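You operate a simulated robot arm through the tools that you are given. There is no shell and no other tool. Be economical: measure what you need, move in short steps, check, and stop when the job is done.

The job below is to be done with a simulated two-armed robot. You get a single attempt, and the scene is never put back.

TASK
Fit the hand wheel, open the valve and air-test it.
Fine: fill it past 5 bar, hold for three seconds, then vent to zero; leave the valve open and the clamp alone.

Only the result counts: the job must be done as asked and must still hold three seconds after the hand-in. Knocking over, shifting, dropping, spilling or breaking anything else fails it.

THE ROBOT
Two 7-joint arms with fingered hands on one trunk, on a base that drives. Base frame: it is fixed to the floor where the robot stands at the start and does not move with it; the origin is under the middle of the robot, x ahead of it, y to its left, z up; the surface under the hand at the start is at about z = 86. Units: cm, rad, N and s.
The left shoulder is at the start at [7.3, 15.4, 125.9], the right one opposite. With the tool pointing down near the work surface each hand reaches from about 12 to 86 cm from the robot's upright axis, wherever it stands, measured 20 degrees to its own side. Places, roughly: clamp knob [60, -40, 110]; valve [70, -30, 90]; valve air knob [60, -50, 90]; valve clamp lever [70, -30, 100]; valve gauge [70, -50, 90]. Payload 4 kg a hand.
The TCP of each hand is the grasp point between the finger pads, 3 cm short of the fingertips. In the tool frame z runs along the fingers and y along their closing line. Largest opening 10.4 cm; the body of the gripper starts 3.5 cm behind the TCP. The gripper is a hand of 3 fingers: y runs from the thumb to the fingers, the wrist lies at [-1.5, -10.4, -17.8] in the tool frame, and closing takes about 1.5 s.
Orientation is told as [roll, pitch, yaw] about the base's x, y, z axes, in that order, counted from this pose: with the fingers straight down and the wrist toward the robot, the tool's x, y and z point along [0, 1, 0], [1, 0, 0] and [0, 0, -1] of the base frame.

THE INTERFACE
- The arms move only by the tool arm_command. It takes "left_targets", "right_targets" or both (then of equal length, played together; a hand with none holds still); each is text: rows parted by semicolons, each of 6 numbers parted by spaces: the turn, a rotation vector about the tool's x, y, z in units of 6 degrees (1.0 is 6 degrees), then the shift along the tool's x, y, z in units of 50 mm (1.0 is 50 mm). In form: wx wy wz x y z; .... A call has 1 to 20 rows; each row shifts and turns the commanded pose from where the row before left it, along the tool's axes as they then stand. "left_jaw" and "right_jaw" are, for a hand that has rows, the opening, from 0 (shut) to 1 (fully open), set as the call begins (left out, the last holds). A call with a number of a shift or a turn outside -1 to 1 is refused whole. A row lasts 0.2 s, in which the tool goes at most 5 cm and 0.15 rad; a call with a longer step from one row to the next is refused whole, and so is a gripper value outside its range. Where a pose cannot be reached the arm comes as near as it can. A force on the tool above 40 N (or 10 N above the force at the start of the call, whichever is more), or a blocked arm, ends the call early, and 0.2 s more pass. The fingers move at their own pace (about 15.3 cm/s each) and stop on an object; they squeeze with about 29 N. The grip force told is the motor's: it shows also when the fingers shut on nothing. Time passes only in rows, and 0.2 s behind the last, so rows that do not move let the fingers close. It gives the time, the measured TCP pose, the force on the tool (base axes), the opening and the grip force at its end, in the units of the frame above (readings bear some noise), with the torque about the TCP (base axes, N m) and any sound that the robot's microphone picked up.
- Cameras (640 x 400 px; columns grow to the right, rows downward): "scene" is now at [13.54, -3.65, 149.35]; the picture's right is [-0.41, -0.91, 0.00], its down [-0.48, 0.22, -0.85] and it looks along [0.77, -0.35, -0.53] (base axes); focal length 254 px, centre (320, 200). "left" rides on the left gripper at [-6.4, -9.4, -11.7] in its tool frame; the picture's right is [-0.72, -0.33, 0.61], its down [0.64, -0.65, 0.40] and it looks along [0.27, 0.68, 0.68] (tool axes); focal length 238 px, centre (320, 200). "right" rides on the right gripper at [6.4, -9.4, -11.7] in its tool frame; the picture's right is [-0.72, 0.33, -0.61], its down [-0.64, -0.65, 0.40] and it looks along [-0.27, 0.68, 0.68] (tool axes); focal length 238 px, centre (320, 200).
- get_image(camera): a new picture of that camera. The clock stands still meanwhile.
- slide_trunk(by): slides the trunk up (or, below 0, down) by that many cm; the arms and the scene camera ride with it, the base frame stays. It gives what a move gives, with no picture.
- roll_base(legs): drives the robot by 1 to 6 legs, each [ahead, left, turn to the left] in cm, cm and rad, along the robot's own axes; the way and the turn of a leg run together, so that a leg with both is an arc; at most 150 cm and 3.142 rad a leg. The arms and the cameras ride along, it lands a little off, and it stops where it bumps. It gives what a move gives.
- finger_targets(index, middle, thumb_bend, thumb_turn, hand): sets how far each is bent, from 0 (flat) to 1 (curled in); at 0.3 the hand is open as for a grip, at 0.7 the pads meet at the TCP. One left out holds its place. A second passes; each finger stops where it meets its share of the squeeze, and holds until it gets a number again. A gripper value or a shape takes the hand back. It gives what a move gives, with no picture; readings hold the bend of each and the force on the fingers (four entries, about 0 where the hand has none), thumb and palm. thumb_turn goes from beside the hand (0) to across from the fingers (1), as for a grip.
- set_grasp(shape, hand): the hand has 3 fingers and takes this shape, open, in about a second: jaw (thumb against the fingers, like two jaws); tri (thumb and two fingers); tip (a fingertip pinch); poke (one finger out to press); point (the index stretched); flat (the hand flat); cup (the hand cupped); fist (a fist). The gripper value then closes the fingers along that shape, each until it touches; the sizes above hold for jaw. It gives what a move gives, with no picture.
- head_to(pan, tilt): turns the head with the scene camera to pan (to the left, within 1.501 rad either way) and tilt (down, from -0.506 to 1.204), counted from straight ahead of the robot. It gives what a move gives.
- locate(camera, pixels): for up to 12 pixels [column, row] of the newest picture of that camera ("zoom" is the newest enlarged one), the place [x, y, z] in the base frame of the surface seen there, good to about 0.3 cm. The clock stands still meanwhile.
- inspect(camera, box): a new picture of the part [left, top, right, bottom] of that camera's present view, enlarged. The clock stands still meanwhile.
- finish_job(): hands the job in; it is judged then, once.

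Go step by step. Measure first, check grasps and placings, and put right what went wrong. The budget is 80 turns and 70 pictures, counting those below and the enlarged ones. Unless the task says otherwise, let go and move clear before handing in, and close with one line.

The tools are called after ">>>" by a JSON object that holds its "name" and its "arguments". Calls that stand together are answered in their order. arm_command: Moves the arms, as the interface text tells. Its arguments: {"type":"object","properties":{"left_targets":{"type":"string"},"left_jaw":{"type":"number"},"right_targets":{"type":"string"},"right_jaw":{"type":"number"}},"required":[]} The other tools are called the same way: slide_trunk (by) slides the trunk up or down; set_grasp (shape, hand) gives the hand a shape; finger_targets (index, middle, thumb_bend, thumb_turn, hand) moves the fingers one by one; roll_base (legs) drives the base; head_to (pan, tilt) turns the head that bears the scene camera; get_image (camera) takes a picture; locate (camera, pixels) gives the place of the surface under pixels of a picture; inspect (camera, box) takes an enlarged picture of a part of a camera's view; finish_job () hands the job in.

At the start:

```text
time_s: 0.0
left_tool_pos: [61.11, -2.91, 130.85]
left_ee_rot: [0.0, 0.0, 0.002]
left_wrist_force: [0.3, 0.4, -0.1]
left_ft_torque: [0.01, 0.03, 0.01]
left_gripper_width: 10.33
left_grip_force: 0.0
left_shape: jaw
left_bend: [0.3, 0.3, 0.3, 0.98]
left_finger forces: [0.0, 0.0, 0.0, 0.0, 0.0, 0.1]
right_tool_pos: [37.37, -47.19, 137.64]
right_ee_rot: [0.0, -0.001, 0.0]
right_wrist_force: [0.5, 0.0, 0.1]
right_ft_torque: [-0.03, -0.01, 0.02]
right_gripper_width: 10.37
right_grip_force: 0.1
right_shape: jaw
right_bend: [0.3, 0.3, 0.3, 0.98]
right_finger forces: [0.0, 0.0, 0.1, 0.0, 0.0, 0.1]
trunk travel left (down, up): [-67.5, 26.5]
robot x, y, heading: [-0.17, -0.18, 0.003]
head pan, tilt: [-0.422, 0.555]
```

scene: 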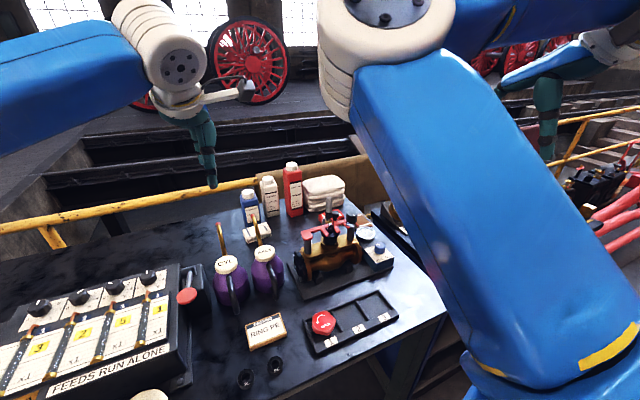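
right: 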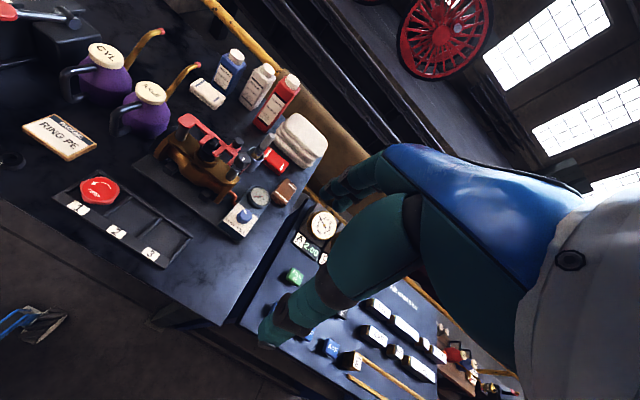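
left: 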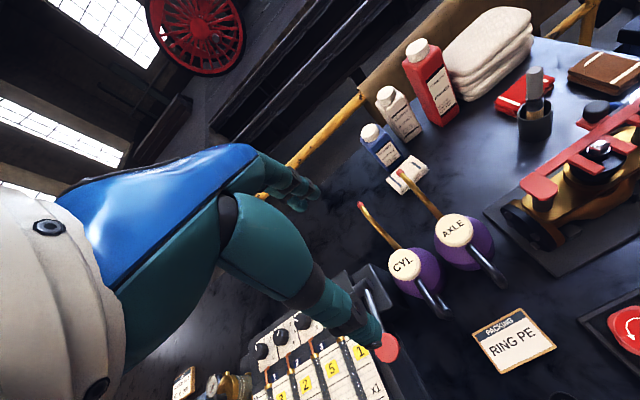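

The pictures show the red hand wheel in the tray (scene ~(323,322)) and the valve at ~(330,245). I'll enlarge both.

>>> {"name": "inspect", "arguments": {"camera": "scene", "box": [270, 190, 410, 360]}}

>>> {"name": "inspect", "arguments": {"camera": "right", "box": [40, 90, 340, 280]}}

>>> {"name": "inspect", "arguments": {"camera": "left", "box": [460, 50, 640, 380]}}

```text
2.35 times, centred on (340, 275) of scene
```

zoom: 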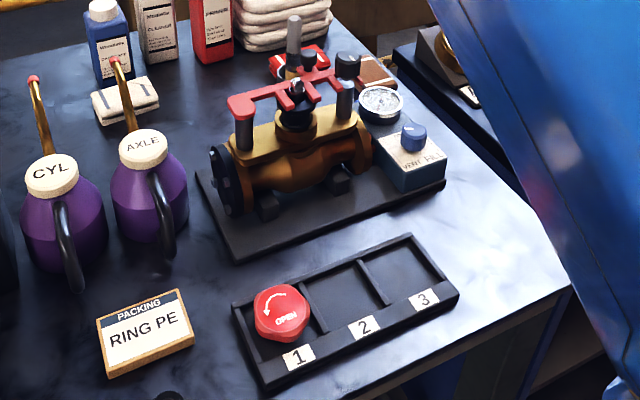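

```text
2.11 times, centred on (190, 185) of right
```

zoom: 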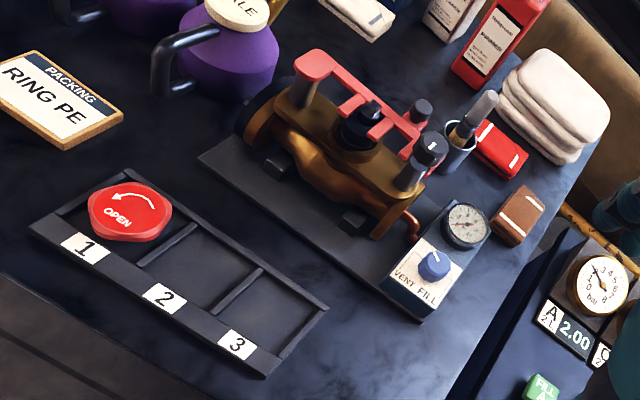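

```text
1.21 times, centred on (550, 215) of left
```

zoom: 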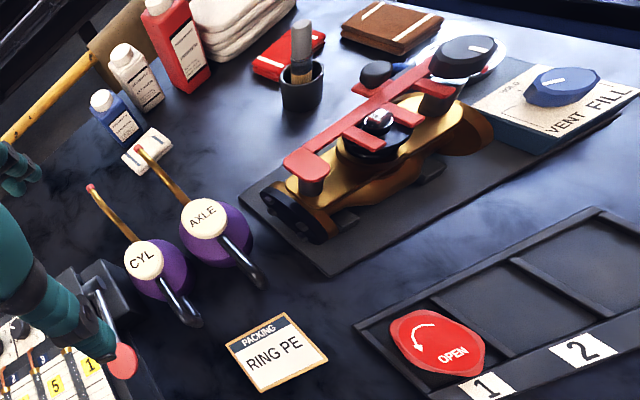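

The wheel is red and hexagonal, in compartment 1 and marked OPEN with a counter-clockwise arrow. I'll locate the wheel, valve stem, knobs and gauge in the right camera's view.

>>> {"name": "inspect", "arguments": {"camera": "right", "box": [145, 100, 285, 190]}}

>>> {"name": "locate", "arguments": {"camera": "right", "pixels": [[99, 191], [82, 190], [118, 189], [100, 178], [100, 202], [207, 140], [243, 160], [245, 216], [258, 196], [187, 120], [238, 141], [120, 218]]}}

>>> {"name": "inspect", "arguments": {"camera": "left", "box": [530, 70, 640, 220]}}

>>> {"name": "inspect", "arguments": {"camera": "right", "box": [70, 160, 140, 220]}}

```text
4.44 times, centred on (215, 145) of right
```

zoom: 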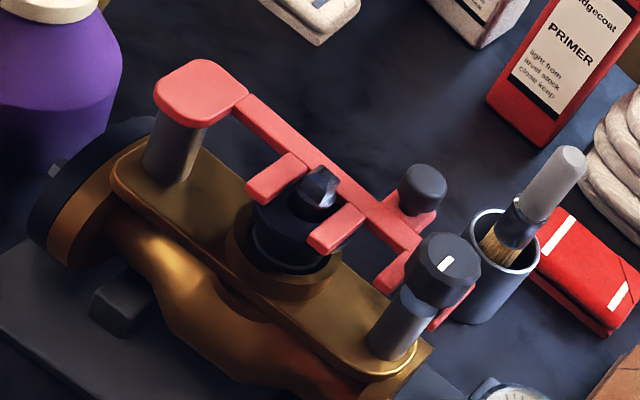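

```text
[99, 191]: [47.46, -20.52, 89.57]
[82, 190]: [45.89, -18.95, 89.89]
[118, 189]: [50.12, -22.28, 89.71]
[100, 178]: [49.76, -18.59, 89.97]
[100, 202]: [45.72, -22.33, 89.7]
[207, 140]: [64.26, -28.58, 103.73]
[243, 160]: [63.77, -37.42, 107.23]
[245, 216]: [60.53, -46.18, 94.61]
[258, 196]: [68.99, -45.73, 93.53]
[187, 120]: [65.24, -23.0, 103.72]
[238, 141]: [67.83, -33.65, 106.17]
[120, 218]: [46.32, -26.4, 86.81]
```

```text
2.67 times, centred on (585, 145) of left
```

zoom: 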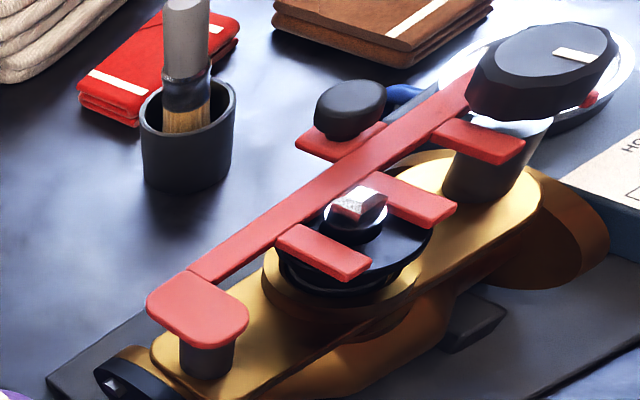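

```text
6.67 times, centred on (105, 190) of right
```

zoom: 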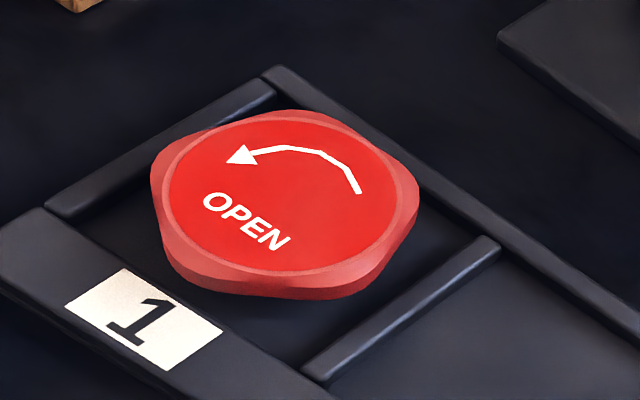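

The stem is around (64,-28.5,104) between the clamp prongs. I'll zoom on the stem, air knob and gauge.

>>> {"name": "inspect", "arguments": {"camera": "right", "box": [220, 180, 280, 245]}}

>>> {"name": "inspect", "arguments": {"camera": "right", "box": [190, 125, 235, 155]}}

>>> {"name": "inspect", "arguments": {"camera": "scene", "box": [300, 200, 400, 270]}}

```text
6.15 times, centred on (250, 212) of right
```

zoom: 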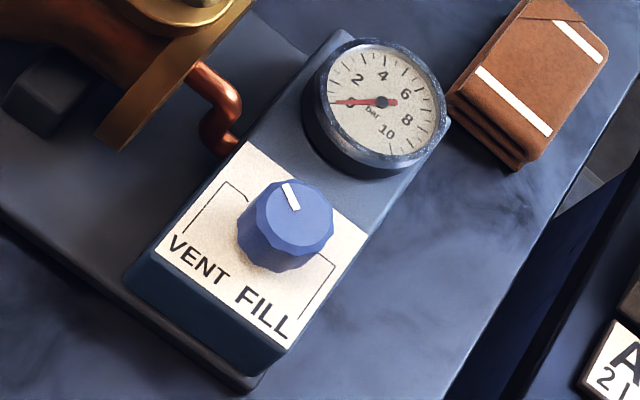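

```text
13.33 times, centred on (212, 140) of right
```

zoom: 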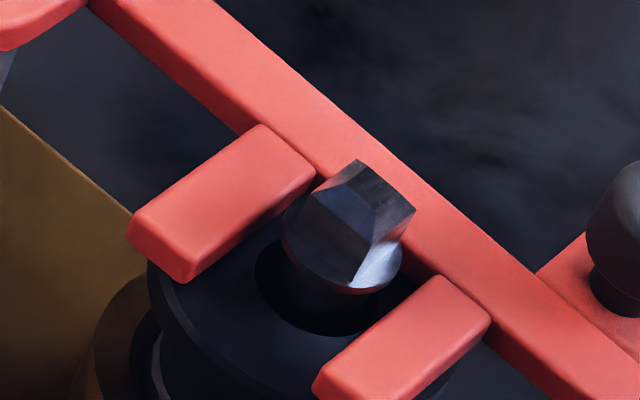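

```text
5.71 times, centred on (350, 235) of scene
```

zoom: 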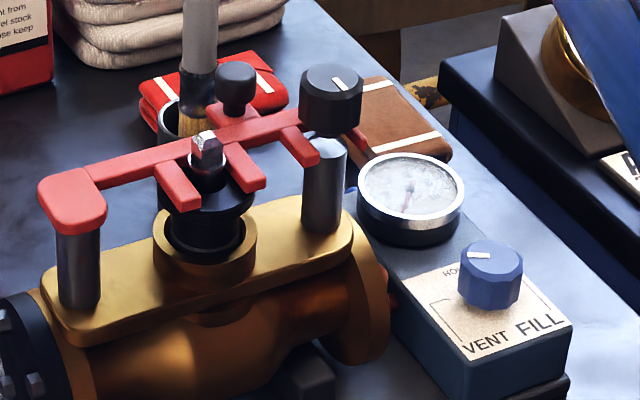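

The knob is at HOLD and the gauge reads 0. The stem is square-headed. I'll bring the right hand closer for a better view of the stem's orientation.

>>> {"name": "arm_command", "arguments": {"right_targets": "0 0 0 0.14 0.42 0.653; 0 0 0 0.14 0.42 0.653; 0 0 0 0.14 0.42 0.653; 0 0 0 0.14 0.42 0.653; 0 0 0 0.14 0.42 0.653; 0 0 0 0.14 0.42 0.653; 0 0 0 0 0 0"}}

>>> {"name": "get_image", "arguments": {"camera": "right"}}

>>> {"name": "inspect", "arguments": {"camera": "right", "box": [180, 60, 300, 150]}}

```text
time_s: 1.6
left_tool_pos: [60.83, -2.86, 131.01]
left_ee_rot: [-0.001, -0.001, 0.001]
left_wrist_force: [0.2, 0.6, 0.1]
left_ft_torque: [0.03, 0.0, 0.01]
left_gripper_width: 10.35
left_grip_force: 0.0
left_shape: jaw
left_bend: [0.3, 0.3, 0.3, 0.98]
left_finger forces: [0.1, 0.1, 0.1, 0.0, 0.0, 0.0]
right_tool_pos: [49.61, -42.87, 118.1]
right_ee_rot: [0.0, -0.003, 0.001]
right_wrist_force: [0.1, -0.3, -0.2]
right_ft_torque: [0.02, 0.0, 0.01]
right_gripper_width: 10.37
right_grip_force: 0.1
right_shape: jaw
right_bend: [0.3, 0.3, 0.3, 0.98]
right_finger forces: [0.0, 0.0, 0.1, 0.1, 0.0, 0.0]
trunk travel left (down, up): [-67.5, 26.5]
robot x, y, heading: [0.27, -0.0, 0.0]
head pan, tilt: [-0.422, 0.555]
```

```text
57 pictures are left
```

right: 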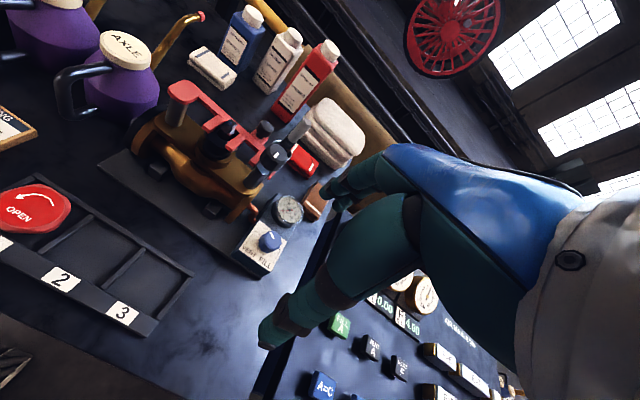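

```text
4.44 times, centred on (240, 105) of right
```

zoom: 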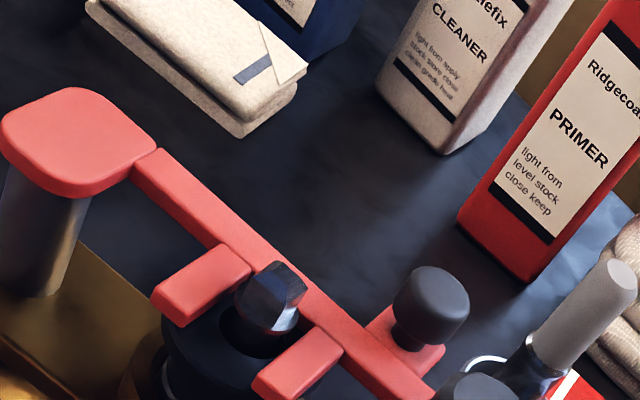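

I'll zoom tightly on the stem head (about pixel (230,127)) to find the square's orientation.

>>> {"name": "inspect", "arguments": {"camera": "right", "box": [216, 115, 244, 138]}}

>>> {"name": "inspect", "arguments": {"camera": "scene", "box": [322, 212, 342, 232]}}

```text
16.00 times, centred on (230, 126) of right
```

zoom: 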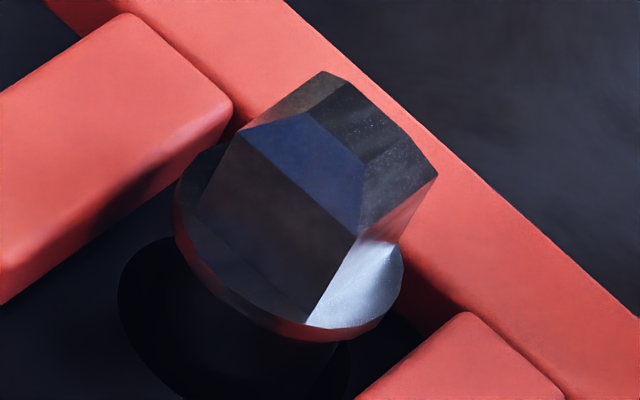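

```text
16.00 times, centred on (332, 222) of scene
```

zoom: 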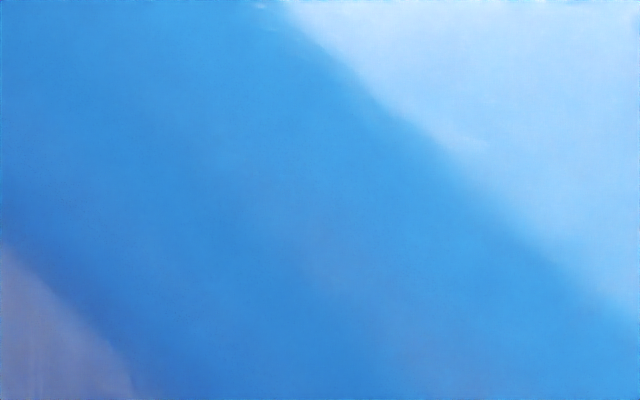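

By ray geometry the square stem head is aligned with the base axes, side about 1.2 cm. I'll check its position and the wheel's orientation from its lettering.

>>> {"name": "locate", "arguments": {"camera": "zoom", "pixels": [[320, 200]]}}

>>> {"name": "locate", "arguments": {"camera": "right", "pixels": [[229, 122], [231, 125], [233, 124], [228, 127], [212, 122], [237, 138], [215, 158], [209, 118], [240, 129], [226, 132], [205, 168]]}}

>>> {"name": "inspect", "arguments": {"camera": "right", "box": [0, 170, 90, 250]}}

```text
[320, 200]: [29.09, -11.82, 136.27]
```

```text
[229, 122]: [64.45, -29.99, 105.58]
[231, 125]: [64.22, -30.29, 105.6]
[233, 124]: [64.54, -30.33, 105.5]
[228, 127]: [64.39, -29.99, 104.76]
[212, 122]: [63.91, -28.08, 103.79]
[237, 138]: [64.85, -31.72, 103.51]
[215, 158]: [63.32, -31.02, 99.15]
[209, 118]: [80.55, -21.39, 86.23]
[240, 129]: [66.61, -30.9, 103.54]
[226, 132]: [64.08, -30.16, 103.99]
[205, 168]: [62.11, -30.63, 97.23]
```

```text
5.00 times, centred on (45, 210) of right
```

zoom: 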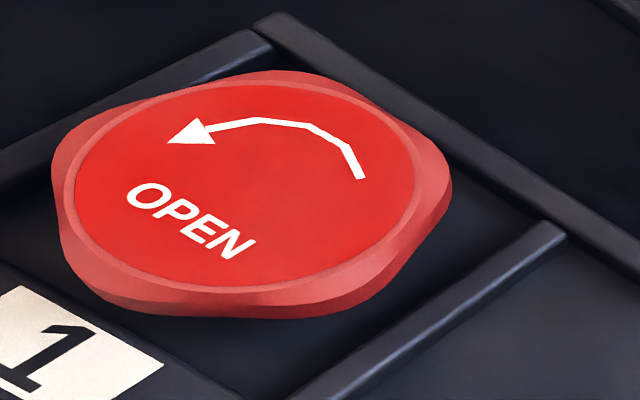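

Stem centre is about (64.5,-30.05), top at z 105.6 and collar at about 104. Next I'll locate points on the wheel (outline, text line) and tray edges.

>>> {"name": "locate", "arguments": {"camera": "zoom", "pixels": [[130, 200], [228, 256], [155, 183], [250, 238], [90, 170], [395, 165], [250, 90], [215, 278], [240, 180], [300, 30], [520, 190], [400, 330]]}}

>>> {"name": "get_image", "arguments": {"camera": "scene"}}

>>> {"name": "inspect", "arguments": {"camera": "left", "box": [550, 260, 640, 340]}}

```text
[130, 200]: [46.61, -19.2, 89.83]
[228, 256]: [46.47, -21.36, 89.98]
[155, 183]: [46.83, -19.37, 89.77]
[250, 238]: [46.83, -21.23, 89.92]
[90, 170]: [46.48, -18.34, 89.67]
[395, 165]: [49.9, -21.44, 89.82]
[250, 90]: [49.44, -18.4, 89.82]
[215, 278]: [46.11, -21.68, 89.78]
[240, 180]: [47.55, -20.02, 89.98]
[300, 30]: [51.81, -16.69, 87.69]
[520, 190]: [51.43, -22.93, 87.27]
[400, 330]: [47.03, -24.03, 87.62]
```

```text
52 pictures are left
```

scene: 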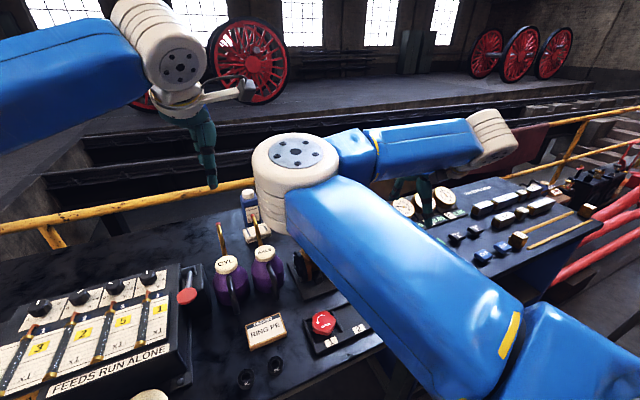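

```text
5.00 times, centred on (595, 300) of left
```

zoom: 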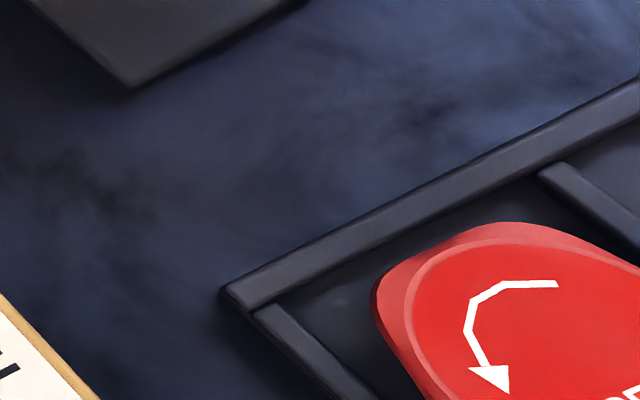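

The wheel text runs along −y, so the wheel is axis-aligned too: centre about (48,-20.05), top z 89.85, six lobes with valleys at 30°. I'll hover over it and yaw +30° so the thumb sits in a valley and the later turn has room.

>>> {"name": "arm_command", "arguments": {"right_targets": "0 0 0 0.651 -0.046 0.571; 0 0 0 0.651 -0.046 0.571; 0 0 0 0.651 -0.046 0.571; 0 0 0 0.651 -0.046 0.571; 0 0 0 0.651 -0.046 0.571; 0 0 0 0.651 -0.046 0.571; 0 0 0 0.651 -0.046 0.571; 0 0 -1 0 0 0; 0 0 -1 0 0 0; 0 0 -1 0 0 0; 0 0 -1 0 0 0; 0 0 -1 0 0 0; 0 0 0 0 0 0"}}

>>> {"name": "get_image", "arguments": {"camera": "right"}}

>>> {"name": "get_image", "arguments": {"camera": "left"}}

```text
time_s: 2.5
left_tool_pos: [60.67, -3.1, 131.08]
left_ee_rot: [0.002, -0.003, 0.002]
left_wrist_force: [0.2, -0.6, 0.3]
left_ft_torque: [0.05, 0.0, -0.01]
left_gripper_width: 10.36
left_grip_force: 0.1
left_shape: jaw
left_bend: [0.3, 0.3, 0.3, 0.98]
left_finger forces: [0.1, 0.0, 0.0, 0.0, 0.1, 0.0]
right_tool_pos: [43.6, -38.32, 103.11]
right_ee_rot: [0.01, 0.121, -0.187]
right_wrist_force: [-0.3, -0.6, 0.1]
right_ft_torque: [0.01, 0.01, 0.02]
right_gripper_width: 10.39
right_grip_force: 0.0
right_shape: jaw
right_bend: [0.3, 0.3, 0.3, 0.97]
right_finger forces: [0.0, 0.1, 0.0, 0.1, 0.1, 0.0]
trunk travel left (down, up): [-67.5, 26.5]
robot x, y, heading: [-0.02, -0.08, 0.004]
head pan, tilt: [-0.422, 0.555]
stopped in row 4 (right hand): the arm was blocked; the commanded pose is now the measured one
```

```text
50 pictures are left
```

right: 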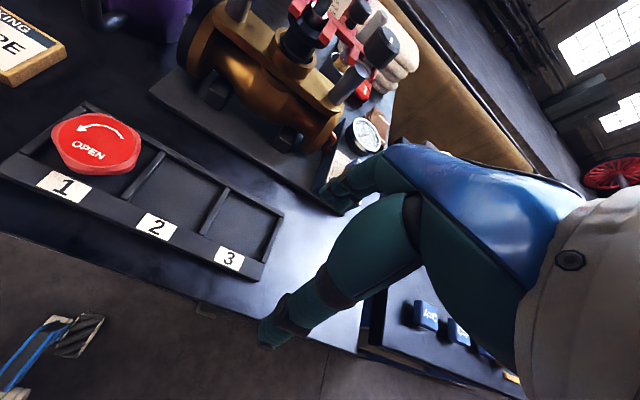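

```text
49 pictures are left
```

left: 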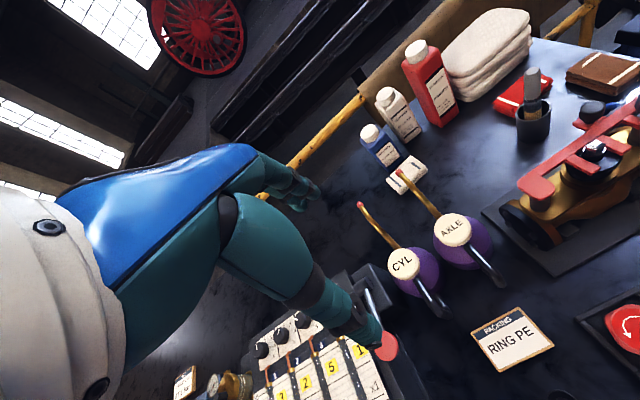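

The move was blocked partway, and the hand is at (43.6,-38.3,103.1) with a tilt. I'll look at the arm from the head camera to see why.

>>> {"name": "get_image", "arguments": {"camera": "scene"}}

```text
48 pictures are left
```

scene: 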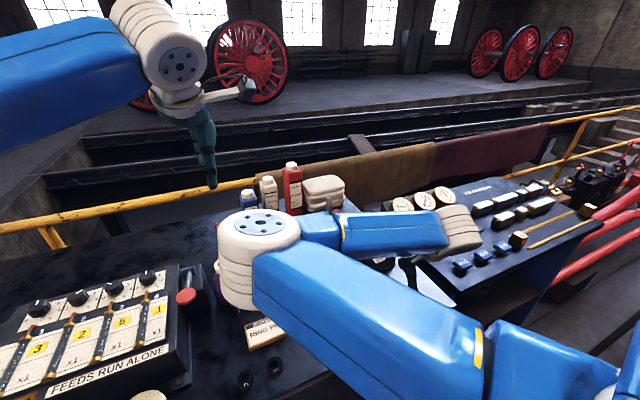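

The elbow is folded out to the left near the oil cans. I'll locate the elbow and forearm to understand the configuration.

>>> {"name": "locate", "arguments": {"camera": "scene", "pixels": [[260, 225], [240, 290], [320, 228], [400, 230], [460, 230], [400, 330], [500, 350], [580, 370], [450, 300]]}}

```text
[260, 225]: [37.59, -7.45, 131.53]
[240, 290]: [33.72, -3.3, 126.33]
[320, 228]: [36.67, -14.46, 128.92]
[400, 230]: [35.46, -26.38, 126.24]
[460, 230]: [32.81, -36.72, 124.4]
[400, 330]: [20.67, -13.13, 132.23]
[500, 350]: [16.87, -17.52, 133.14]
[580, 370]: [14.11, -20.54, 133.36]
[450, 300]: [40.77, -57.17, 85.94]
```

The right elbow is folded inward, so the right arm is poorly posed for +yaw work here. The left arm looks better posed, so I'll check its geometry.

>>> {"name": "locate", "arguments": {"camera": "scene", "pixels": [[165, 60], [60, 90], [10, 120], [130, 20], [200, 130], [125, 8], [185, 105], [240, 90], [247, 378], [275, 366], [110, 350]]}}

```text
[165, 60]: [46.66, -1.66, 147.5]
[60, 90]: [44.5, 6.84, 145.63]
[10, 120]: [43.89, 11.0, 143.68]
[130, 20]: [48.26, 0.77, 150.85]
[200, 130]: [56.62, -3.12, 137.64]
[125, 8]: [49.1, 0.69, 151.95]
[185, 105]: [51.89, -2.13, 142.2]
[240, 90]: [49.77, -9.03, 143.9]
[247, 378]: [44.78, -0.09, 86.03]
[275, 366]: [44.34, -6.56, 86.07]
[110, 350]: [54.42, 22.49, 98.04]
```

The left forearm comes from the left (elbow out), which suits this job. I'll retract the right hand up and out, then shift the base right so the left arm faces the work.

>>> {"name": "arm_command", "arguments": {"right_targets": "0 0 0 -0.2 -0.15 -0.8; 0 0 0 -0.2 -0.15 -0.8; 0 0 0 -0.2 -0.15 -0.8; 0 0 0 -0.2 -0.15 -0.8; -0.29 0 -0.45 -0.23 -0.18 -0.8; -0.29 0 -0.45 -0.23 -0.18 -0.8; -0.29 0 -0.45 -0.23 -0.18 -0.8; -0.29 0 -0.45 -0.23 -0.18 -0.8; 0 0 0 0 0 0"}}

>>> {"name": "roll_base", "arguments": {"legs": [[0, -23, 0]]}}

>>> {"name": "head_to", "arguments": {"pan": -0.1, "tilt": 0.62}}

>>> {"name": "get_image", "arguments": {"camera": "scene"}}

>>> {"name": "get_image", "arguments": {"camera": "left"}}

```text
time_s: 4.5
left_tool_pos: [60.73, -2.91, 131.16]
left_ee_rot: [-0.001, -0.003, 0.001]
left_wrist_force: [-0.7, -0.4, 0.1]
left_ft_torque: [0.05, 0.0, 0.0]
left_gripper_width: 10.37
left_grip_force: 0.1
left_shape: jaw
left_bend: [0.3, 0.3, 0.3, 0.98]
left_finger forces: [0.1, 0.1, 0.0, 0.0, 0.0, 0.0]
right_tool_pos: [39.0, -46.38, 135.36]
right_ee_rot: [0.016, -0.003, 0.009]
right_wrist_force: [-0.4, 0.7, -0.3]
right_ft_torque: [-0.01, -0.02, 0.0]
right_gripper_width: 10.42
right_grip_force: 0.1
right_shape: jaw
right_bend: [0.3, 0.3, 0.3, 0.97]
right_finger forces: [0.0, 0.0, 0.1, 0.0, 0.1, 0.1]
trunk travel left (down, up): [-67.5, 26.5]
robot x, y, heading: [-0.02, -0.2, -0.004]
head pan, tilt: [-0.422, 0.555]
```

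```text
time_s: 6.3
left_tool_pos: [60.62, -25.5, 131.04]
left_ee_rot: [-0.005, -0.001, 0.002]
left_wrist_force: [0.5, -1.3, -0.9]
left_ft_torque: [0.01, -0.02, 0.03]
left_gripper_width: 10.37
left_grip_force: 0.1
left_shape: jaw
left_bend: [0.3, 0.3, 0.3, 0.98]
left_finger forces: [0.0, 0.0, 0.0, 0.1, 0.1, 0.0]
right_tool_pos: [38.87, -69.0, 135.56]
right_ee_rot: [0.014, -0.003, 0.006]
right_wrist_force: [-0.1, -0.5, 0.3]
right_ft_torque: [0.01, 0.04, -0.01]
right_gripper_width: 10.37
right_grip_force: 0.1
right_shape: jaw
right_bend: [0.3, 0.3, 0.3, 0.97]
right_finger forces: [0.1, 0.1, 0.0, 0.0, 0.0, 0.0]
trunk travel left (down, up): [-67.5, 26.5]
robot x, y, heading: [0.03, -22.82, -0.001]
head pan, tilt: [-0.422, 0.555]
```

```text
time_s: 7.1
left_tool_pos: [60.38, -25.7, 131.28]
left_ee_rot: [-0.002, -0.005, 0.001]
left_wrist_force: [-0.3, 0.7, 0.4]
left_ft_torque: [-0.01, -0.02, 0.0]
left_gripper_width: 10.36
left_grip_force: 0.1
left_shape: jaw
left_bend: [0.3, 0.3, 0.3, 0.98]
left_finger forces: [0.0, 0.0, 0.0, 0.1, 0.1, 0.0]
right_tool_pos: [38.69, -69.15, 135.46]
right_ee_rot: [0.018, -0.006, 0.008]
right_wrist_force: [0.2, 1.1, -0.2]
right_ft_torque: [-0.03, 0.03, -0.03]
right_gripper_width: 10.39
right_grip_force: 0.1
right_shape: jaw
right_bend: [0.3, 0.3, 0.3, 0.97]
right_finger forces: [0.0, 0.0, 0.0, 0.0, 0.0, 0.1]
trunk travel left (down, up): [-67.5, 26.5]
robot x, y, heading: [0.04, -23.3, -0.003]
head pan, tilt: [-0.099, 0.62]
```

```text
47 pictures are left
```

scene: 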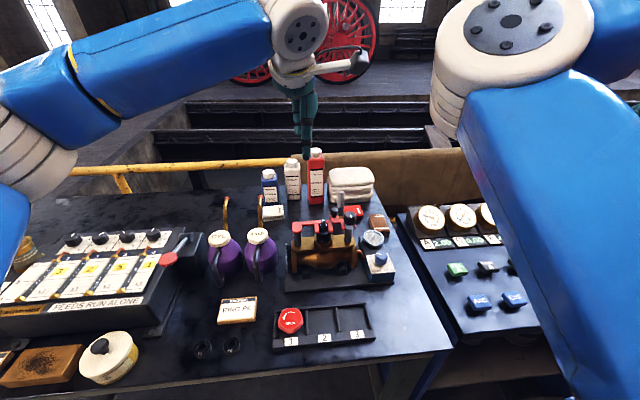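

```text
46 pictures are left
```

left: 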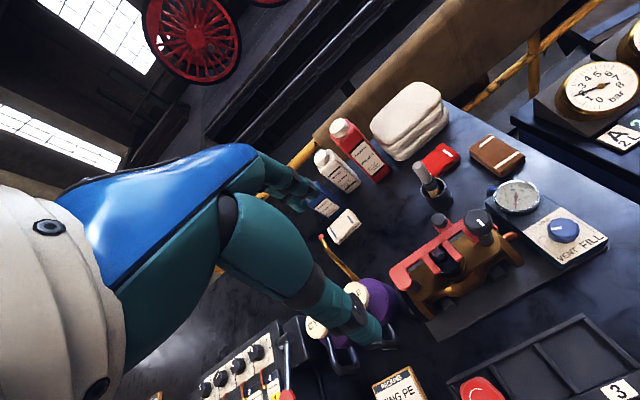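

Views are clear now: left hand over the area, wheel at scene (290,319), valve at (325,235). I'll move the left hand above the wheel, then yaw +30°.

>>> {"name": "arm_command", "arguments": {"left_targets": "0 0 0 0.367 -0.833 0; 0 0 0 0.367 -0.833 0; 0 0 0 0.367 -0.833 0; 0 0 0 0 0 0.9; 0 0 0 0 0 0.9; 0 0 0 0 0 0.9; 0 0 0 0 0 0.9; 0 0 0 0 0 0.9; 0 0 0 0 0 0.9; 0 0 -1 0 0 0; 0 0 -1 0 0 0; 0 0 -1 0 0 0; 0 0 -1 0 0 0; 0 0 -1 0 0 0; 0 0 0 0 0 0; 0 0 0 0 0 0"}}

>>> {"name": "get_image", "arguments": {"camera": "scene"}}

>>> {"name": "get_image", "arguments": {"camera": "left"}}

```text
time_s: 10.5
left_tool_pos: [48.13, -20.18, 104.22]
left_ee_rot: [-0.003, -0.002, 0.524]
left_wrist_force: [-0.1, -0.1, 0.6]
left_ft_torque: [0.01, 0.0, 0.02]
left_gripper_width: 10.39
left_grip_force: 0.1
left_shape: jaw
left_bend: [0.3, 0.3, 0.3, 0.98]
left_finger forces: [0.0, 0.0, 0.1, 0.0, 0.0, 0.1]
right_tool_pos: [38.67, -69.15, 135.54]
right_ee_rot: [0.016, -0.006, 0.008]
right_wrist_force: [0.0, 0.2, 0.3]
right_ft_torque: [0.02, 0.02, 0.02]
right_gripper_width: 10.39
right_grip_force: 0.1
right_shape: jaw
right_bend: [0.3, 0.3, 0.3, 0.97]
right_finger forces: [0.1, 0.1, 0.0, 0.0, 0.1, 0.0]
trunk travel left (down, up): [-67.5, 26.5]
robot x, y, heading: [-0.09, -23.0, -0.002]
head pan, tilt: [-0.099, 0.62]
```

```text
45 pictures are left
```

scene: 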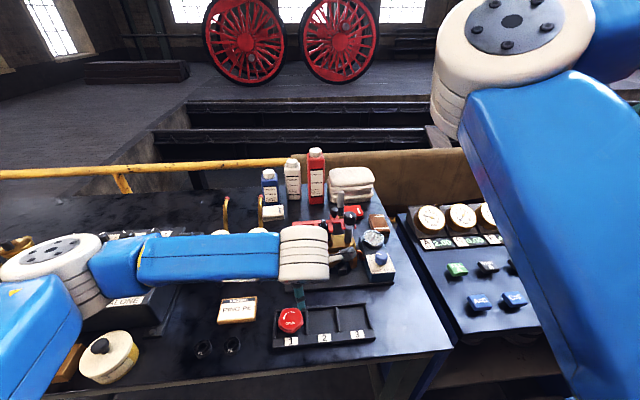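

```text
44 pictures are left
```

left: 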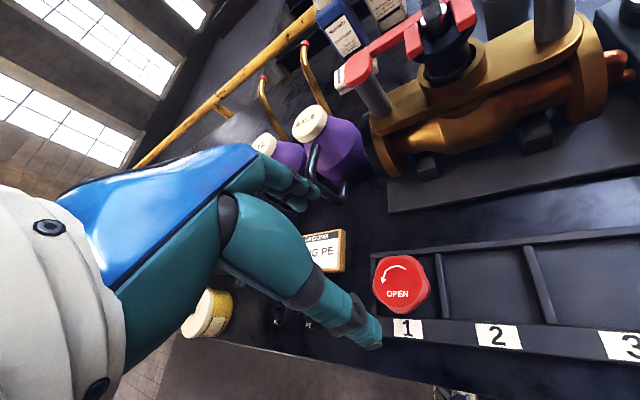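

The hand hovers at yaw 30° over the wheel. Before descending I'll check wheel position in this closer view and the elbow and forearm height.

>>> {"name": "locate", "arguments": {"camera": "left", "pixels": [[401, 285], [375, 285], [428, 290], [402, 259], [402, 311], [372, 262], [436, 262], [437, 320], [445, 290]]}}

>>> {"name": "locate", "arguments": {"camera": "scene", "pixels": [[60, 250], [50, 300], [100, 310], [200, 270], [300, 275], [300, 245]]}}

>>> {"name": "inspect", "arguments": {"camera": "left", "box": [355, 245, 455, 335]}}

```text
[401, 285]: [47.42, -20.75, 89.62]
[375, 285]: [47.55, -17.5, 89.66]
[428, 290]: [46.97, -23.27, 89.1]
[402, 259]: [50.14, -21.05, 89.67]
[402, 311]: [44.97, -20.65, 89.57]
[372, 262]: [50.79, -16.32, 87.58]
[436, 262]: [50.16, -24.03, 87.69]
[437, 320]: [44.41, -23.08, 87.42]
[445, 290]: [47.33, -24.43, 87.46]
```

```text
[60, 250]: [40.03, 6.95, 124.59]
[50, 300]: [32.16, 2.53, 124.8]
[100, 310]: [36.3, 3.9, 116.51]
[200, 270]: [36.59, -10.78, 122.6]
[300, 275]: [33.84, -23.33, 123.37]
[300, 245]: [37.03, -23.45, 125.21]
```

```text
4.44 times, centred on (405, 290) of left
```

zoom: 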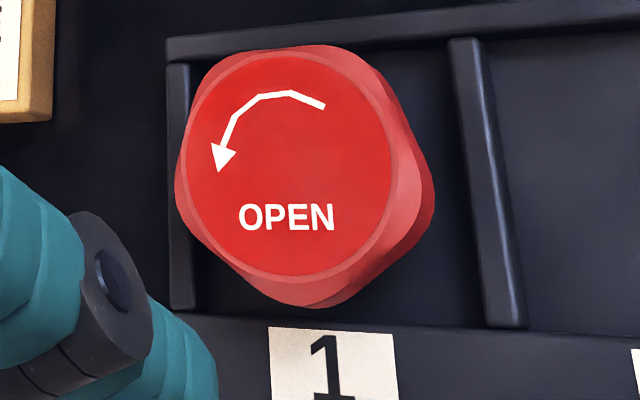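

Wheel centre refines to about (47.85,-20.25), with tray walls at z 87.6. Forearm clearance is fine. I'll descend so the fingertips stay just above the walls.

>>> {"name": "arm_command", "arguments": {"left_targets": "0 0 0 0.01 -0.047 0.88; 0 0 0 0 0 0.88; 0 0 0 0 0 0.6; 0 0 0 0 0 0.26; 0 0 0 0 0 0"}}

>>> {"name": "get_image", "arguments": {"camera": "left"}}

>>> {"name": "inspect", "arguments": {"camera": "scene", "box": [220, 230, 380, 360]}}

```text
time_s: 11.7
left_tool_pos: [48.0, -20.36, 91.13]
left_ee_rot: [-0.003, -0.003, 0.526]
left_wrist_force: [-0.5, 0.0, 0.5]
left_ft_torque: [-0.01, 0.04, -0.01]
left_gripper_width: 10.37
left_grip_force: 0.1
left_shape: jaw
left_bend: [0.3, 0.3, 0.3, 0.98]
left_finger forces: [0.0, 0.1, 0.0, 0.1, 0.1, 0.1]
right_tool_pos: [38.81, -69.29, 135.44]
right_ee_rot: [0.015, -0.006, 0.007]
right_wrist_force: [0.0, 0.0, 0.3]
right_ft_torque: [-0.02, -0.01, 0.0]
right_gripper_width: 10.38
right_grip_force: 0.0
right_shape: jaw
right_bend: [0.3, 0.3, 0.3, 0.97]
right_finger forces: [0.0, 0.0, 0.1, 0.0, 0.0, 0.0]
trunk travel left (down, up): [-67.5, 26.5]
robot x, y, heading: [0.1, -23.16, -0.001]
head pan, tilt: [-0.099, 0.62]
```

```text
42 pictures are left
```

left: 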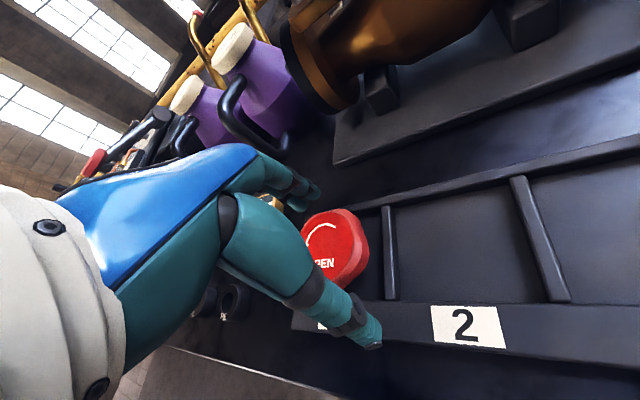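

```text
3.08 times, centred on (300, 295) of scene
```

zoom: 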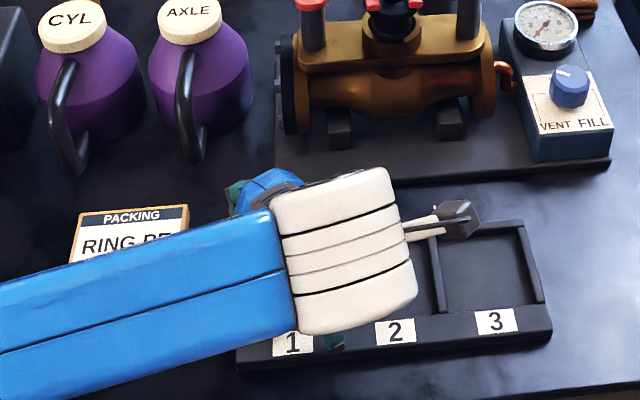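

The wheel sits between the thumb and fingers in the left view. Closing the left hand.

>>> {"name": "arm_command", "arguments": {"left_targets": "0 0 0 0 0 0; 0 0 0 0 0 0; 0 0 0 0 0 0; 0 0 0 0 0 0; 0 0 0 0 0 0; 0 0 0 0 0 0; 0 0 0 0 0 0; 0 0 0 0 0 0", "left_jaw": 0}}

>>> {"name": "get_image", "arguments": {"camera": "left"}}

```text
time_s: 13.5
left_tool_pos: [47.9, -20.4, 91.15]
left_ee_rot: [-0.004, -0.004, 0.525]
left_wrist_force: [-0.3, 0.6, -0.1]
left_ft_torque: [0.0, 0.01, -0.02]
left_gripper_width: 5.2
left_grip_force: 28.9
left_shape: jaw
left_bend: [0.74, 0.45, 0.69, 1.0]
left_finger forces: [16.3, 9.5, 0.0, 0.0, 26.4, 0.0]
right_tool_pos: [38.67, -69.27, 135.55]
right_ee_rot: [0.015, -0.005, 0.007]
right_wrist_force: [-0.7, -0.7, 0.1]
right_ft_torque: [0.01, -0.02, 0.05]
right_gripper_width: 10.4
right_grip_force: 0.0
right_shape: jaw
right_bend: [0.3, 0.3, 0.3, 0.97]
right_finger forces: [0.0, 0.0, 0.0, 0.0, 0.1, 0.0]
trunk travel left (down, up): [-67.5, 26.5]
robot x, y, heading: [0.11, -23.31, -0.001]
head pan, tilt: [-0.099, 0.62]
```

```text
40 pictures are left
```

left: 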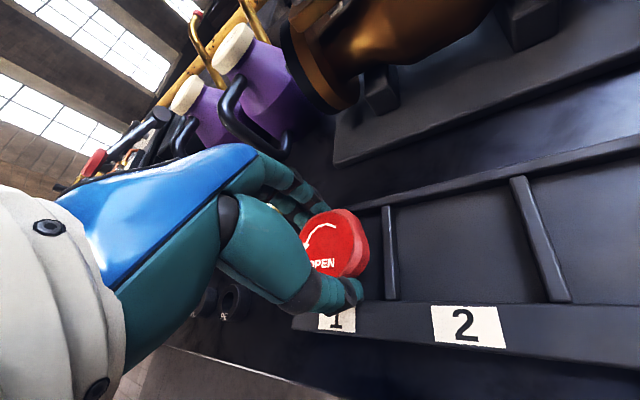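

The grip is lopsided (index 0.74, middle 0.45), so the wheel centre is offset toward tool −x. I'll locate the wheel before regripping.

>>> {"name": "inspect", "arguments": {"camera": "left", "box": [270, 170, 400, 330]}}

>>> {"name": "locate", "arguments": {"camera": "left", "pixels": [[335, 240], [335, 215], [350, 240], [355, 225], [350, 260], [345, 272], [320, 225], [315, 245], [325, 268], [345, 290]]}}

```text
2.50 times, centred on (335, 250) of left
```

zoom: 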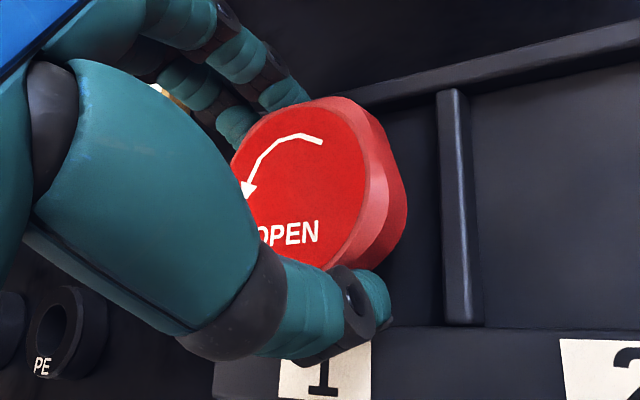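

```text
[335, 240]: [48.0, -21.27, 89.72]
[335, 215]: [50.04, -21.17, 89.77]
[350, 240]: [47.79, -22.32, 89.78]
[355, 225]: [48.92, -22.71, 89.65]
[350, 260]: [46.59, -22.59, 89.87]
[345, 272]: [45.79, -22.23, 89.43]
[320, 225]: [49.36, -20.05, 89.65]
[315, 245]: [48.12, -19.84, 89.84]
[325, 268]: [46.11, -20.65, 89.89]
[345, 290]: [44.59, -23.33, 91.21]
```

The wheel is actually centred within 0.1 cm of the TCP and all three digits bear on it (16, 9.5 and 26 N). I'll lift it and check the wheel in the hand.

>>> {"name": "arm_command", "arguments": {"left_targets": "0 0 0 0 0 -0.3; 0 0 0 0 0 -0.6; 0 0 0 0 0 -0.8; 0 0 0 0 0 -0.9; 0 0 0 0 0 -0.9; 0 0 0 0 0 -0.5; 0 0 0 0 0 0"}}

>>> {"name": "inspect", "arguments": {"camera": "left", "box": [270, 170, 400, 330]}}

>>> {"name": "inspect", "arguments": {"camera": "scene", "box": [240, 190, 400, 350]}}

```text
time_s: 15.1
left_tool_pos: [47.86, -20.39, 111.1]
left_ee_rot: [-0.005, -0.002, 0.524]
left_wrist_force: [-0.3, -0.3, -3.3]
left_ft_torque: [-0.01, -0.04, -0.02]
left_gripper_width: 5.18
left_grip_force: 28.8
left_shape: jaw
left_bend: [0.74, 0.45, 0.69, 1.0]
left_finger forces: [16.6, 9.5, 0.1, 0.0, 26.2, 0.0]
right_tool_pos: [38.79, -69.18, 135.44]
right_ee_rot: [0.015, -0.004, 0.008]
right_wrist_force: [-0.4, 0.5, -0.5]
right_ft_torque: [0.01, -0.02, 0.01]
right_gripper_width: 10.4
right_grip_force: 0.2
right_shape: jaw
right_bend: [0.3, 0.3, 0.3, 0.97]
right_finger forces: [0.0, 0.1, 0.0, 0.0, 0.0, 0.1]
trunk travel left (down, up): [-67.5, 26.5]
robot x, y, heading: [0.39, -23.14, -0.005]
head pan, tilt: [-0.099, 0.62]
```

```text
2.50 times, centred on (335, 250) of left
```

zoom: 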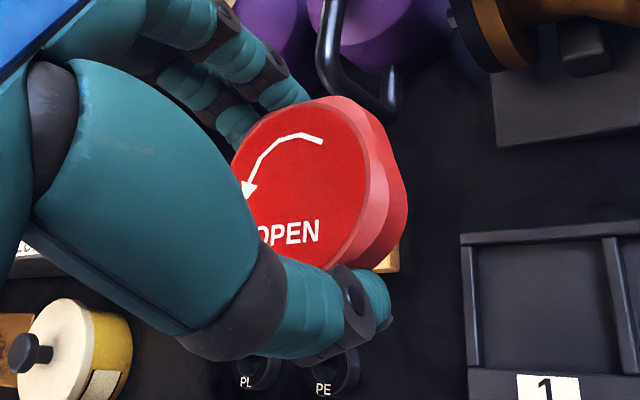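

```text
2.50 times, centred on (320, 270) of scene
```

zoom: 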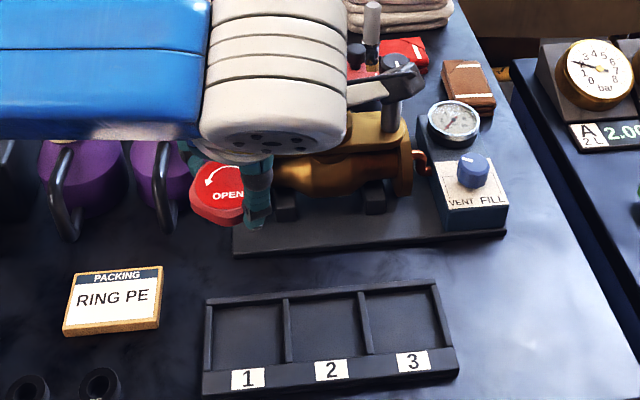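

The wheel is level and firmly held: its text is exactly along −y and its centre is within 0.15 cm of the TCP. I'll move it to a hover above the stem at (64.5,-30.1).

>>> {"name": "arm_command", "arguments": {"left_targets": "0 0 0 0 0 -0.6; 0 0 0 -0.84 0.476 0; 0 0 0 -0.84 0.476 0; 0 0 0 -0.84 0.476 0; 0 0 0 -0.84 0.476 0; 0 0 0 0 0 0; 0 0 0 0 0 0"}}

>>> {"name": "get_image", "arguments": {"camera": "left"}}

>>> {"name": "inspect", "arguments": {"camera": "scene", "box": [270, 170, 390, 270]}}

```text
time_s: 16.7
left_tool_pos: [64.55, -29.93, 114.15]
left_ee_rot: [-0.003, -0.003, 0.525]
left_wrist_force: [0.1, 0.0, -3.0]
left_ft_torque: [0.0, 0.03, 0.0]
left_gripper_width: 5.17
left_grip_force: 28.9
left_shape: jaw
left_bend: [0.74, 0.45, 0.69, 1.0]
left_finger forces: [16.7, 9.9, 0.0, 0.0, 26.5, 0.1]
right_tool_pos: [38.56, -69.18, 135.64]
right_ee_rot: [0.016, -0.006, 0.007]
right_wrist_force: [0.3, 0.1, 0.2]
right_ft_torque: [0.0, -0.01, 0.02]
right_gripper_width: 10.42
right_grip_force: 0.1
right_shape: jaw
right_bend: [0.3, 0.3, 0.3, 0.97]
right_finger forces: [0.0, 0.0, 0.0, 0.1, 0.0, 0.0]
trunk travel left (down, up): [-67.5, 26.5]
robot x, y, heading: [0.19, -23.18, -0.005]
head pan, tilt: [-0.099, 0.62]
```

```text
36 pictures are left
```

left: 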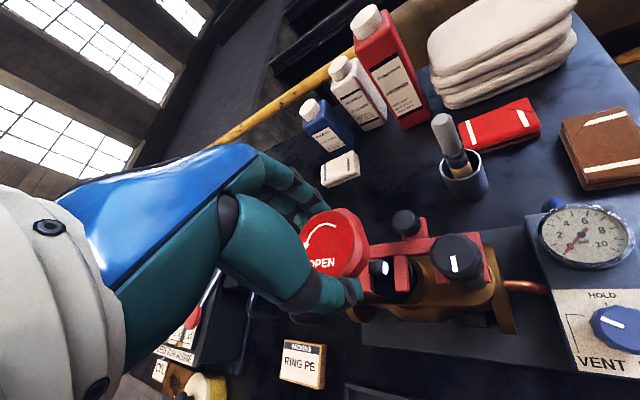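

```text
4.00 times, centred on (330, 220) of scene
```

zoom: 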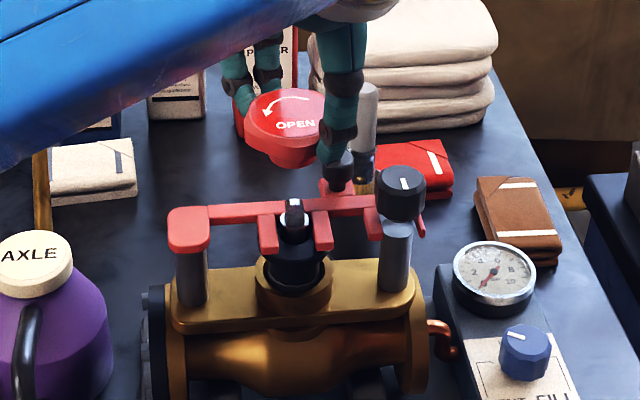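

The wheel hovers over the stem, which is visible at left (380,270) and scene zoom (294,215). I'll zoom in to check lateral alignment.

>>> {"name": "inspect", "arguments": {"camera": "left", "box": [355, 250, 405, 285]}}

>>> {"name": "inspect", "arguments": {"camera": "scene", "box": [305, 185, 345, 235]}}

>>> {"name": "locate", "arguments": {"camera": "zoom", "pixels": [[320, 200]]}}

```text
11.43 times, centred on (380, 268) of left
```

zoom: 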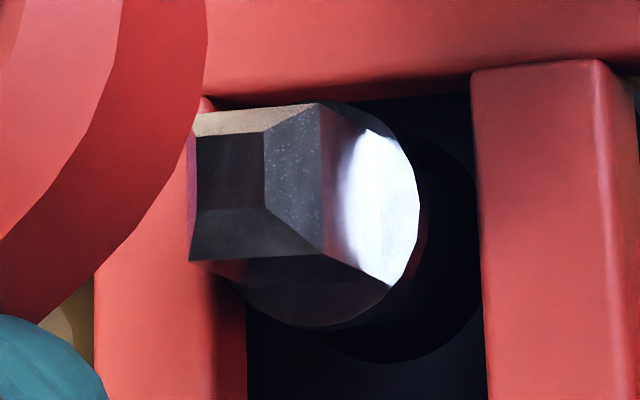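

```text
8.00 times, centred on (325, 210) of scene
```

zoom: 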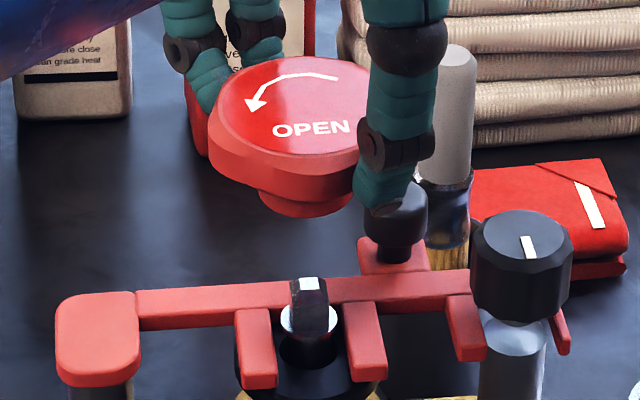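

```text
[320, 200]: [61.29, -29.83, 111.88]
```

Alignment is within about 0.2 cm. I'll shift −0.18 cm along tool x, lower to just above the stem head, then ease down in small steps.

>>> {"name": "arm_command", "arguments": {"left_targets": "0 0 0 -0.036 0 0.36; 0 0 0 0 0 0.34; 0 0 0 0 0 0; 0 0 0 0 0 0.06; 0 0 0 0 0 0.06; 0 0 0 0 0 0.06; 0 0 0 0 0 0.06; 0 0 0 0 0 0"}}

>>> {"name": "inspect", "arguments": {"camera": "scene", "box": [305, 185, 345, 235]}}

```text
time_s: 18.5
left_tool_pos: [64.69, -30.29, 109.54]
left_ee_rot: [-0.003, -0.003, 0.525]
left_wrist_force: [1.1, 2.6, -3.1]
left_ft_torque: [0.06, -0.05, 0.03]
left_gripper_width: 5.2
left_grip_force: 29.3
left_shape: jaw
left_bend: [0.74, 0.45, 0.69, 1.0]
left_finger forces: [17.3, 11.0, 0.0, 0.1, 26.1, 0.0]
right_tool_pos: [38.73, -69.19, 135.58]
right_ee_rot: [0.015, -0.006, 0.006]
right_wrist_force: [-0.2, 0.7, -0.4]
right_ft_torque: [0.0, 0.0, -0.01]
right_gripper_width: 10.4
right_grip_force: 0.1
right_shape: jaw
right_bend: [0.3, 0.3, 0.3, 0.97]
right_finger forces: [0.1, 0.0, 0.0, 0.1, 0.0, 0.0]
trunk travel left (down, up): [-67.5, 26.5]
robot x, y, heading: [-0.12, -23.29, -0.005]
head pan, tilt: [-0.099, 0.62]
```

```text
8.00 times, centred on (325, 210) of scene
```

zoom: 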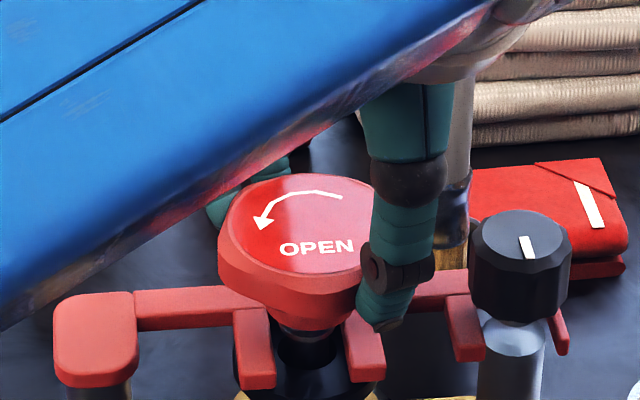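

The hub is going over the stem with only slight side force (+2.6 N in y). Continuing down gently.

>>> {"name": "arm_command", "arguments": {"left_targets": "0 0 0 0.01 0.01 0.05; 0 0 0 0 0 0.05; 0 0 0 0 0 0.05; 0 0 0 0 0 0.05; 0 0 0 0 0 0.05; 0 0 0 0 0 0"}}

>>> {"name": "inspect", "arguments": {"camera": "scene", "box": [305, 185, 345, 235]}}

```text
time_s: 19.9
left_tool_pos: [64.61, -30.11, 108.54]
left_ee_rot: [-0.008, -0.006, 0.524]
left_wrist_force: [3.4, 1.8, 12.9]
left_ft_torque: [0.1, -0.18, -0.01]
left_gripper_width: 5.19
left_grip_force: 28.7
left_shape: jaw
left_bend: [0.74, 0.45, 0.7, 1.0]
left_finger forces: [19.0, 11.7, 0.1, 0.0, 27.0, 0.0]
right_tool_pos: [38.65, -69.17, 135.59]
right_ee_rot: [0.015, -0.005, 0.007]
right_wrist_force: [-0.4, 0.5, 0.2]
right_ft_torque: [-0.01, -0.02, 0.02]
right_gripper_width: 10.39
right_grip_force: 0.1
right_shape: jaw
right_bend: [0.3, 0.3, 0.3, 0.97]
right_finger forces: [0.0, 0.0, 0.0, 0.0, 0.0, 0.0]
trunk travel left (down, up): [-67.5, 26.5]
robot x, y, heading: [-0.32, -22.88, -0.002]
head pan, tilt: [-0.099, 0.62]
```

```text
8.00 times, centred on (325, 210) of scene
```

zoom: 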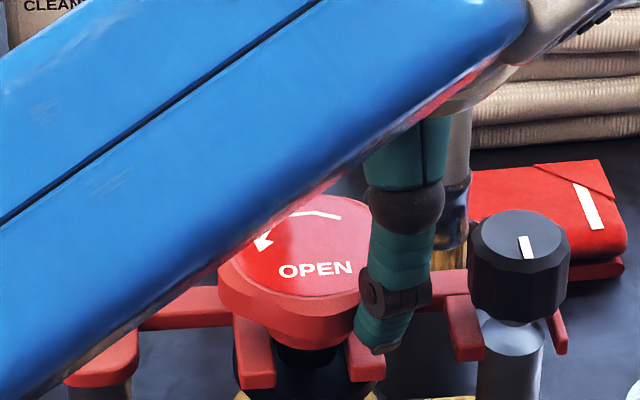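

Contact force rose (about 16 N) with the hub bottom at about z 104.0, matching the collar. I'll press slightly more to confirm seating.

>>> {"name": "arm_command", "arguments": {"left_targets": "0 0 0 0 0 0.04; 0 0 0 0 0 0.04; 0 0 0 0 0 0"}}

```text
time_s: 20.7
left_tool_pos: [64.48, -30.33, 108.28]
left_ee_rot: [-0.007, -0.012, 0.524]
left_wrist_force: [7.2, 0.5, 32.9]
left_ft_torque: [0.12, -0.44, -0.06]
left_gripper_width: 5.32
left_grip_force: 29.2
left_shape: jaw
left_bend: [0.74, 0.43, 0.71, 1.0]
left_finger forces: [21.3, 13.4, 0.1, 0.0, 27.6, 0.1]
right_tool_pos: [38.4, -69.19, 135.69]
right_ee_rot: [0.015, -0.007, 0.008]
right_wrist_force: [0.3, -0.1, -0.5]
right_ft_torque: [0.0, 0.01, -0.01]
right_gripper_width: 10.38
right_grip_force: 0.0
right_shape: jaw
right_bend: [0.3, 0.3, 0.3, 0.97]
right_finger forces: [0.0, 0.1, 0.0, 0.1, 0.0, 0.0]
trunk travel left (down, up): [-67.5, 26.5]
robot x, y, heading: [-0.08, -23.4, -0.002]
head pan, tilt: [-0.099, 0.62]
```

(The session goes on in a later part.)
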